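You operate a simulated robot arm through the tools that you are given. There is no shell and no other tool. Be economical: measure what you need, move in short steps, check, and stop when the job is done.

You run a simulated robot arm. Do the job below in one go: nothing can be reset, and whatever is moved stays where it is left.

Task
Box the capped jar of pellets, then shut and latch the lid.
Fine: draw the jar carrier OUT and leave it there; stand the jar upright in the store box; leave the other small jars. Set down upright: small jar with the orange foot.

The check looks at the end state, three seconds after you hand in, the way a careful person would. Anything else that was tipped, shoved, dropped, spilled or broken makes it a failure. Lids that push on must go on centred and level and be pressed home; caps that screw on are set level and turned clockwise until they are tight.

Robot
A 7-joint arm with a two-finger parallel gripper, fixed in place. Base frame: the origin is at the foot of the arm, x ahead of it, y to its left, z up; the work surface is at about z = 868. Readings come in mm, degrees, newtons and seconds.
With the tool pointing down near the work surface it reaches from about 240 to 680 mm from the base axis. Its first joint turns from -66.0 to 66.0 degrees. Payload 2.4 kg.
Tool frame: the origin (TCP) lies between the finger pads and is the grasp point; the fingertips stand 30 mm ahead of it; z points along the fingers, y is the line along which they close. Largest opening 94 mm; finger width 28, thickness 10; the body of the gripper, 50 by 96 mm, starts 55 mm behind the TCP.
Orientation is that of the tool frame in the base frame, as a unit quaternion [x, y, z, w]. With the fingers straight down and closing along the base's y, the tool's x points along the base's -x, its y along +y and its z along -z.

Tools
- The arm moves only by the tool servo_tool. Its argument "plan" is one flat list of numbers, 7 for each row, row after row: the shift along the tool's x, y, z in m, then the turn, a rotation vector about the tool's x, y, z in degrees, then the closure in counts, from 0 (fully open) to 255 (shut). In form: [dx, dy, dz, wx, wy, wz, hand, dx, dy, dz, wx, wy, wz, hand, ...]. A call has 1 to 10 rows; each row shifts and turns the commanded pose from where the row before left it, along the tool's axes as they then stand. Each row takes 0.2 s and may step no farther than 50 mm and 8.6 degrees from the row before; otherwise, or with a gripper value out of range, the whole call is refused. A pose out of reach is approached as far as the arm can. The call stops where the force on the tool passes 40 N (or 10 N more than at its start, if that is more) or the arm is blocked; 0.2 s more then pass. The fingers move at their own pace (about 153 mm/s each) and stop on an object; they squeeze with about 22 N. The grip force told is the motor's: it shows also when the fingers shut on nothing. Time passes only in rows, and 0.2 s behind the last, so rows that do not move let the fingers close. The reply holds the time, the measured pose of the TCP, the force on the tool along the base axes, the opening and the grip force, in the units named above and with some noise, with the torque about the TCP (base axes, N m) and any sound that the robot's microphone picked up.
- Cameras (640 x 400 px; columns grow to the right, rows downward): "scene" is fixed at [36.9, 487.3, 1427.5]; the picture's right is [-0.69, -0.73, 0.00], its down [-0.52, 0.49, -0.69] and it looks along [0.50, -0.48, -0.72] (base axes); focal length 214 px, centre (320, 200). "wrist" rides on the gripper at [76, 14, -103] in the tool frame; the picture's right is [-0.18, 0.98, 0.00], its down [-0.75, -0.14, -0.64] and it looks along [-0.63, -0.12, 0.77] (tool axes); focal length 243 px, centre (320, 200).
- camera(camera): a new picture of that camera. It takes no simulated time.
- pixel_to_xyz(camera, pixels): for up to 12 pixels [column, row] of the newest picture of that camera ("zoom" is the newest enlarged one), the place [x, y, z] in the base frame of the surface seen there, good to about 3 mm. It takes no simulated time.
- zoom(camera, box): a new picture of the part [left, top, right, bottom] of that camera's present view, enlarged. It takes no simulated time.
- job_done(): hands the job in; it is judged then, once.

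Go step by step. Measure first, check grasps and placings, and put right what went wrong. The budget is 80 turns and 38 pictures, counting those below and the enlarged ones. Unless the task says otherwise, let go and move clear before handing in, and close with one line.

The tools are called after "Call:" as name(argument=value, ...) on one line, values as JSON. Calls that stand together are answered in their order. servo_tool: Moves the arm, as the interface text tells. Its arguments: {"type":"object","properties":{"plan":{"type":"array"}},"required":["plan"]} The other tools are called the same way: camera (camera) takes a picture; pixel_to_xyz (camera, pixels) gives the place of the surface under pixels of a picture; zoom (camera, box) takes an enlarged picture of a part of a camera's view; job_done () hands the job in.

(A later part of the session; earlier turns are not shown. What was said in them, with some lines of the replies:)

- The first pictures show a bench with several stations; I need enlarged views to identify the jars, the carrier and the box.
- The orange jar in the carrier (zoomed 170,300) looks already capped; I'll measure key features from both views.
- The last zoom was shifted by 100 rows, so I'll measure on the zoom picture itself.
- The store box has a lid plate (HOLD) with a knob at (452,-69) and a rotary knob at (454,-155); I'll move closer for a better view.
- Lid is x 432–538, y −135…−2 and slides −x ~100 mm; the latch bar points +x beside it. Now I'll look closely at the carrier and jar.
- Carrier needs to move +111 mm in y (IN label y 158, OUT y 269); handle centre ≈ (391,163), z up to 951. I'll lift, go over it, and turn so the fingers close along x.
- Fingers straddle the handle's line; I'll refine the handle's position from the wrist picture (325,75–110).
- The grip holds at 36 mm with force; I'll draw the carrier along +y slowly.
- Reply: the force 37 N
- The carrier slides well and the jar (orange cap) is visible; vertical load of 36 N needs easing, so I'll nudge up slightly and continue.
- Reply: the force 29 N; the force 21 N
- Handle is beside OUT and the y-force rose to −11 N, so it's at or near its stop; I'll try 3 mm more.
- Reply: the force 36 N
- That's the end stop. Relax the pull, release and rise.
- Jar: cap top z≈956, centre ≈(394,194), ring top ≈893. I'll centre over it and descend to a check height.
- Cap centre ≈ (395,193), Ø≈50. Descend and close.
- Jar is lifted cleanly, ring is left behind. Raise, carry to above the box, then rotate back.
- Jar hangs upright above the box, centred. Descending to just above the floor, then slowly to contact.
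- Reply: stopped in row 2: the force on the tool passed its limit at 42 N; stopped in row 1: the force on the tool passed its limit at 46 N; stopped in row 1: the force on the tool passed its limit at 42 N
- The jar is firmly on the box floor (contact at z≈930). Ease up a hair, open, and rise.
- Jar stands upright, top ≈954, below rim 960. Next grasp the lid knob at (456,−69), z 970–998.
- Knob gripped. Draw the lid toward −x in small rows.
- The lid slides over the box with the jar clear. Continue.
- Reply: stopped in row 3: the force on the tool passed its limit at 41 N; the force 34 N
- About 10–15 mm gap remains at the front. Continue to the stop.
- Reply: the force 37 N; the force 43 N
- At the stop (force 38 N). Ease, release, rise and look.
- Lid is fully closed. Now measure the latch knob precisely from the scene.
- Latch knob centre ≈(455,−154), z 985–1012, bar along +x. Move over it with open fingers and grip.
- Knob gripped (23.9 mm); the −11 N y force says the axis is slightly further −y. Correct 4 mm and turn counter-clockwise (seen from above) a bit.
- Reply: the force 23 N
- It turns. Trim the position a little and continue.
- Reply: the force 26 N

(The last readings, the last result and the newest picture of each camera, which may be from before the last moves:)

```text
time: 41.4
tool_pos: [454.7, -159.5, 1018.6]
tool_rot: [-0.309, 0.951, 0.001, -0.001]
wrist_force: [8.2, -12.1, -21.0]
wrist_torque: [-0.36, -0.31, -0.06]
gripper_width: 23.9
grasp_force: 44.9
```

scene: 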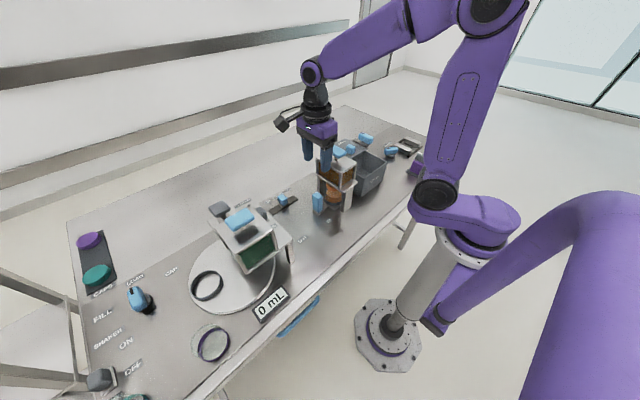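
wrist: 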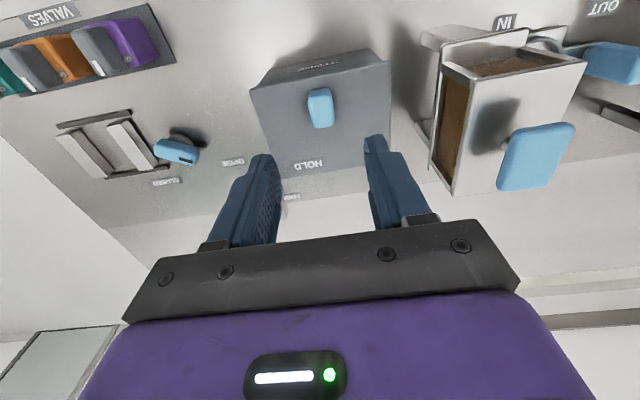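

Call:
servo_tool(plan=[0, -0.0018, 0.0007, 0, 0, -6, 255, 0, 0, 0, 0, 0, -6, 255, 0, 0, 0, 0, 0, -6, 255])

Call:
servo_tool(plan=[0, 0, 0, 0, 0, -6, 255, 0, 0, 0, 0, 0, -6, 255])

Call:
zoom(camera="scene", box=[330, 100, 400, 170])

```text
time: 42.2
tool_pos: [455.9, -159.5, 1018.7]
tool_rot: [-0.455, 0.89, 0.002, -0.002]
wrist_force: [-7.2, -11.1, 12.4]
wrist_torque: [-1.1, 0.76, -0.03]
gripper_width: 23.7
grasp_force: 44.6
```

```text
time: 42.8
tool_pos: [454.7, -159.9, 1017.6]
tool_rot: [-0.545, 0.838, 0.0, -0.002]
wrist_force: [-10.3, -15.6, 19.8]
wrist_torque: [-0.97, 0.42, 0.03]
gripper_width: 23.8
grasp_force: 45.5
```

```text
5.71 times, centred on (365, 135) of scene
```

zoom: 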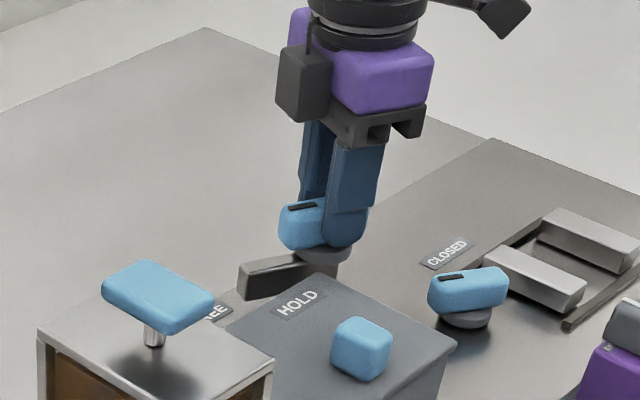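

Bar is swinging behind the lid. Continue to 90° with trim.

Call:
servo_tool(plan=[0.002, 0, -0.0007, 0, 0, -6, 255, 0, 0, 0, 0, 0, -6, 255])

Call:
servo_tool(plan=[0, 0, 0, 0, 0, -6, 255, 0, 0, 0, 0, 0, -6, 255])

Call:
zoom(camera="scene", box=[330, 100, 400, 170])

```text
time: 43.4
tool_pos: [456.7, -159.7, 1016.9]
tool_rot: [-0.63, 0.776, 0.0, -0.002]
wrist_force: [0.9, -11.0, 3.2]
wrist_torque: [-1.69, -0.12, -0.02]
gripper_width: 23.7
grasp_force: 45.5
```

```text
time: 44.0
tool_pos: [456.4, -159.4, 1017.7]
tool_rot: [0.708, -0.706, 0.0, 0.0]
wrist_force: [9.6, -8.3, -8.8]
wrist_torque: [-1.6, -0.44, -0.18]
gripper_width: 23.7
grasp_force: 45.6
```

```text
5.71 times, centred on (365, 135) of scene
```

zoom: 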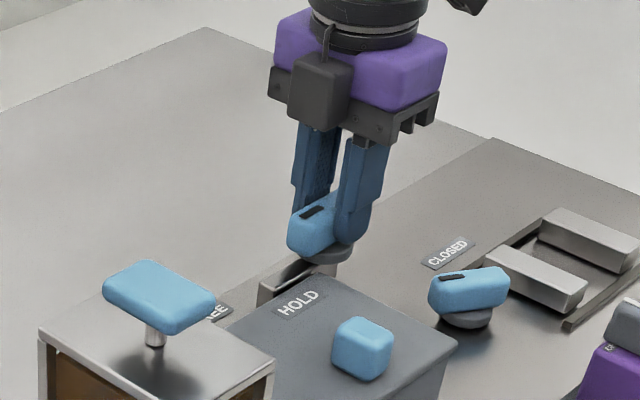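

Bar now lies behind the lid at 90°, with z-torque rising. Probe 4° more for the stop.

Call:
servo_tool(plan=[0, 0, 0, 0, 0, -4, 255, 0, 0, 0, 0, 0, 0, 255])

```text
time: 44.6
tool_pos: [456.3, -159.9, 1016.8]
tool_rot: [0.731, -0.683, -0.001, 0.001]
wrist_force: [14.8, -5.6, -10.2]
wrist_torque: [0.93, -0.51, -1.68]
gripper_width: 25.2
grasp_force: 45.3
```

Torque jumped to −1.7 N m: the latch is at its stop. Relax, release, rise, and check.

Call:
servo_tool(plan=[0, 0, 0, 0, 0, 3, 255, 0, 0, 0, 0, 0, 0, 100, 0, 0, 0, 0, 0, 0, 100, 0, 0, -0.035, 0, 0, 0, 100, 0, 0, -0.045, 0, 0, 0, 100, 0, 0, -0.045, 0, 0, 0, 100, 0, 0, -0.045, 0, 0, 0, 100, 0, 0, 0, 0, 0, 0, 100])

Call:
zoom(camera="scene", box=[330, 110, 400, 180])

Call:
camera(camera="scene")

```text
time: 46.4
tool_pos: [455.6, -160.5, 1187.3]
tool_rot: [0.713, -0.701, -0.002, 0.002]
wrist_force: [-1.1, 0.9, 0.6]
wrist_torque: [-0.02, 0.02, 0.04]
gripper_width: 57.0
grasp_force: 0.0
```

```text
5.71 times, centred on (365, 145) of scene
```

zoom: 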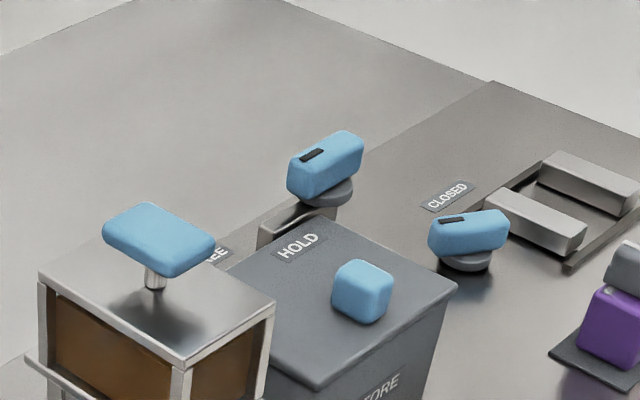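

```text
4 pictures are left
```

scene: 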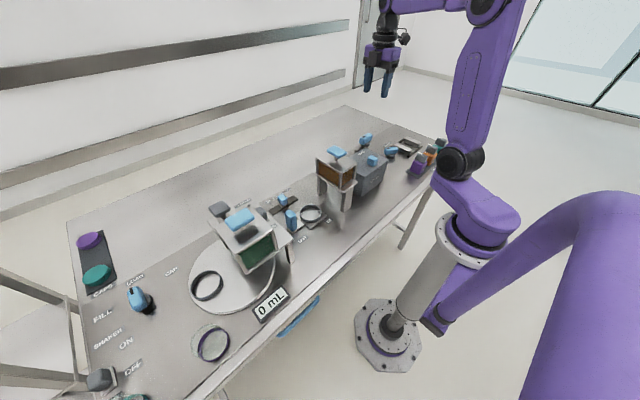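

The latch bar is across the lid's back, the lid is closed and the carrier is still at OUT; one last measurement of the lid and carrier.

Call:
zoom(camera="scene", box=[270, 130, 400, 240])

```text
3.64 times, centred on (335, 185) of scene
```

zoom: 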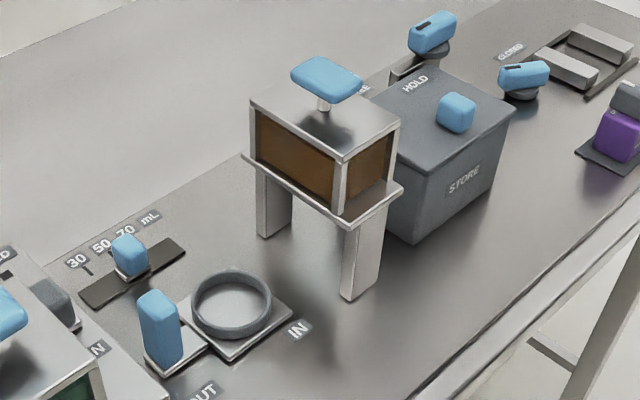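

The pictures show the lid flush over the box (440,150), the latch bar behind it (415,70) and the carrier out and empty (230,305). Handing in.

Call:
job_done()

```text
The job is handed in.
```

The capped jar of pellets is standing upright in the store box with the lid shut and latched; the carrier is left at OUT and the other jars were not touched.
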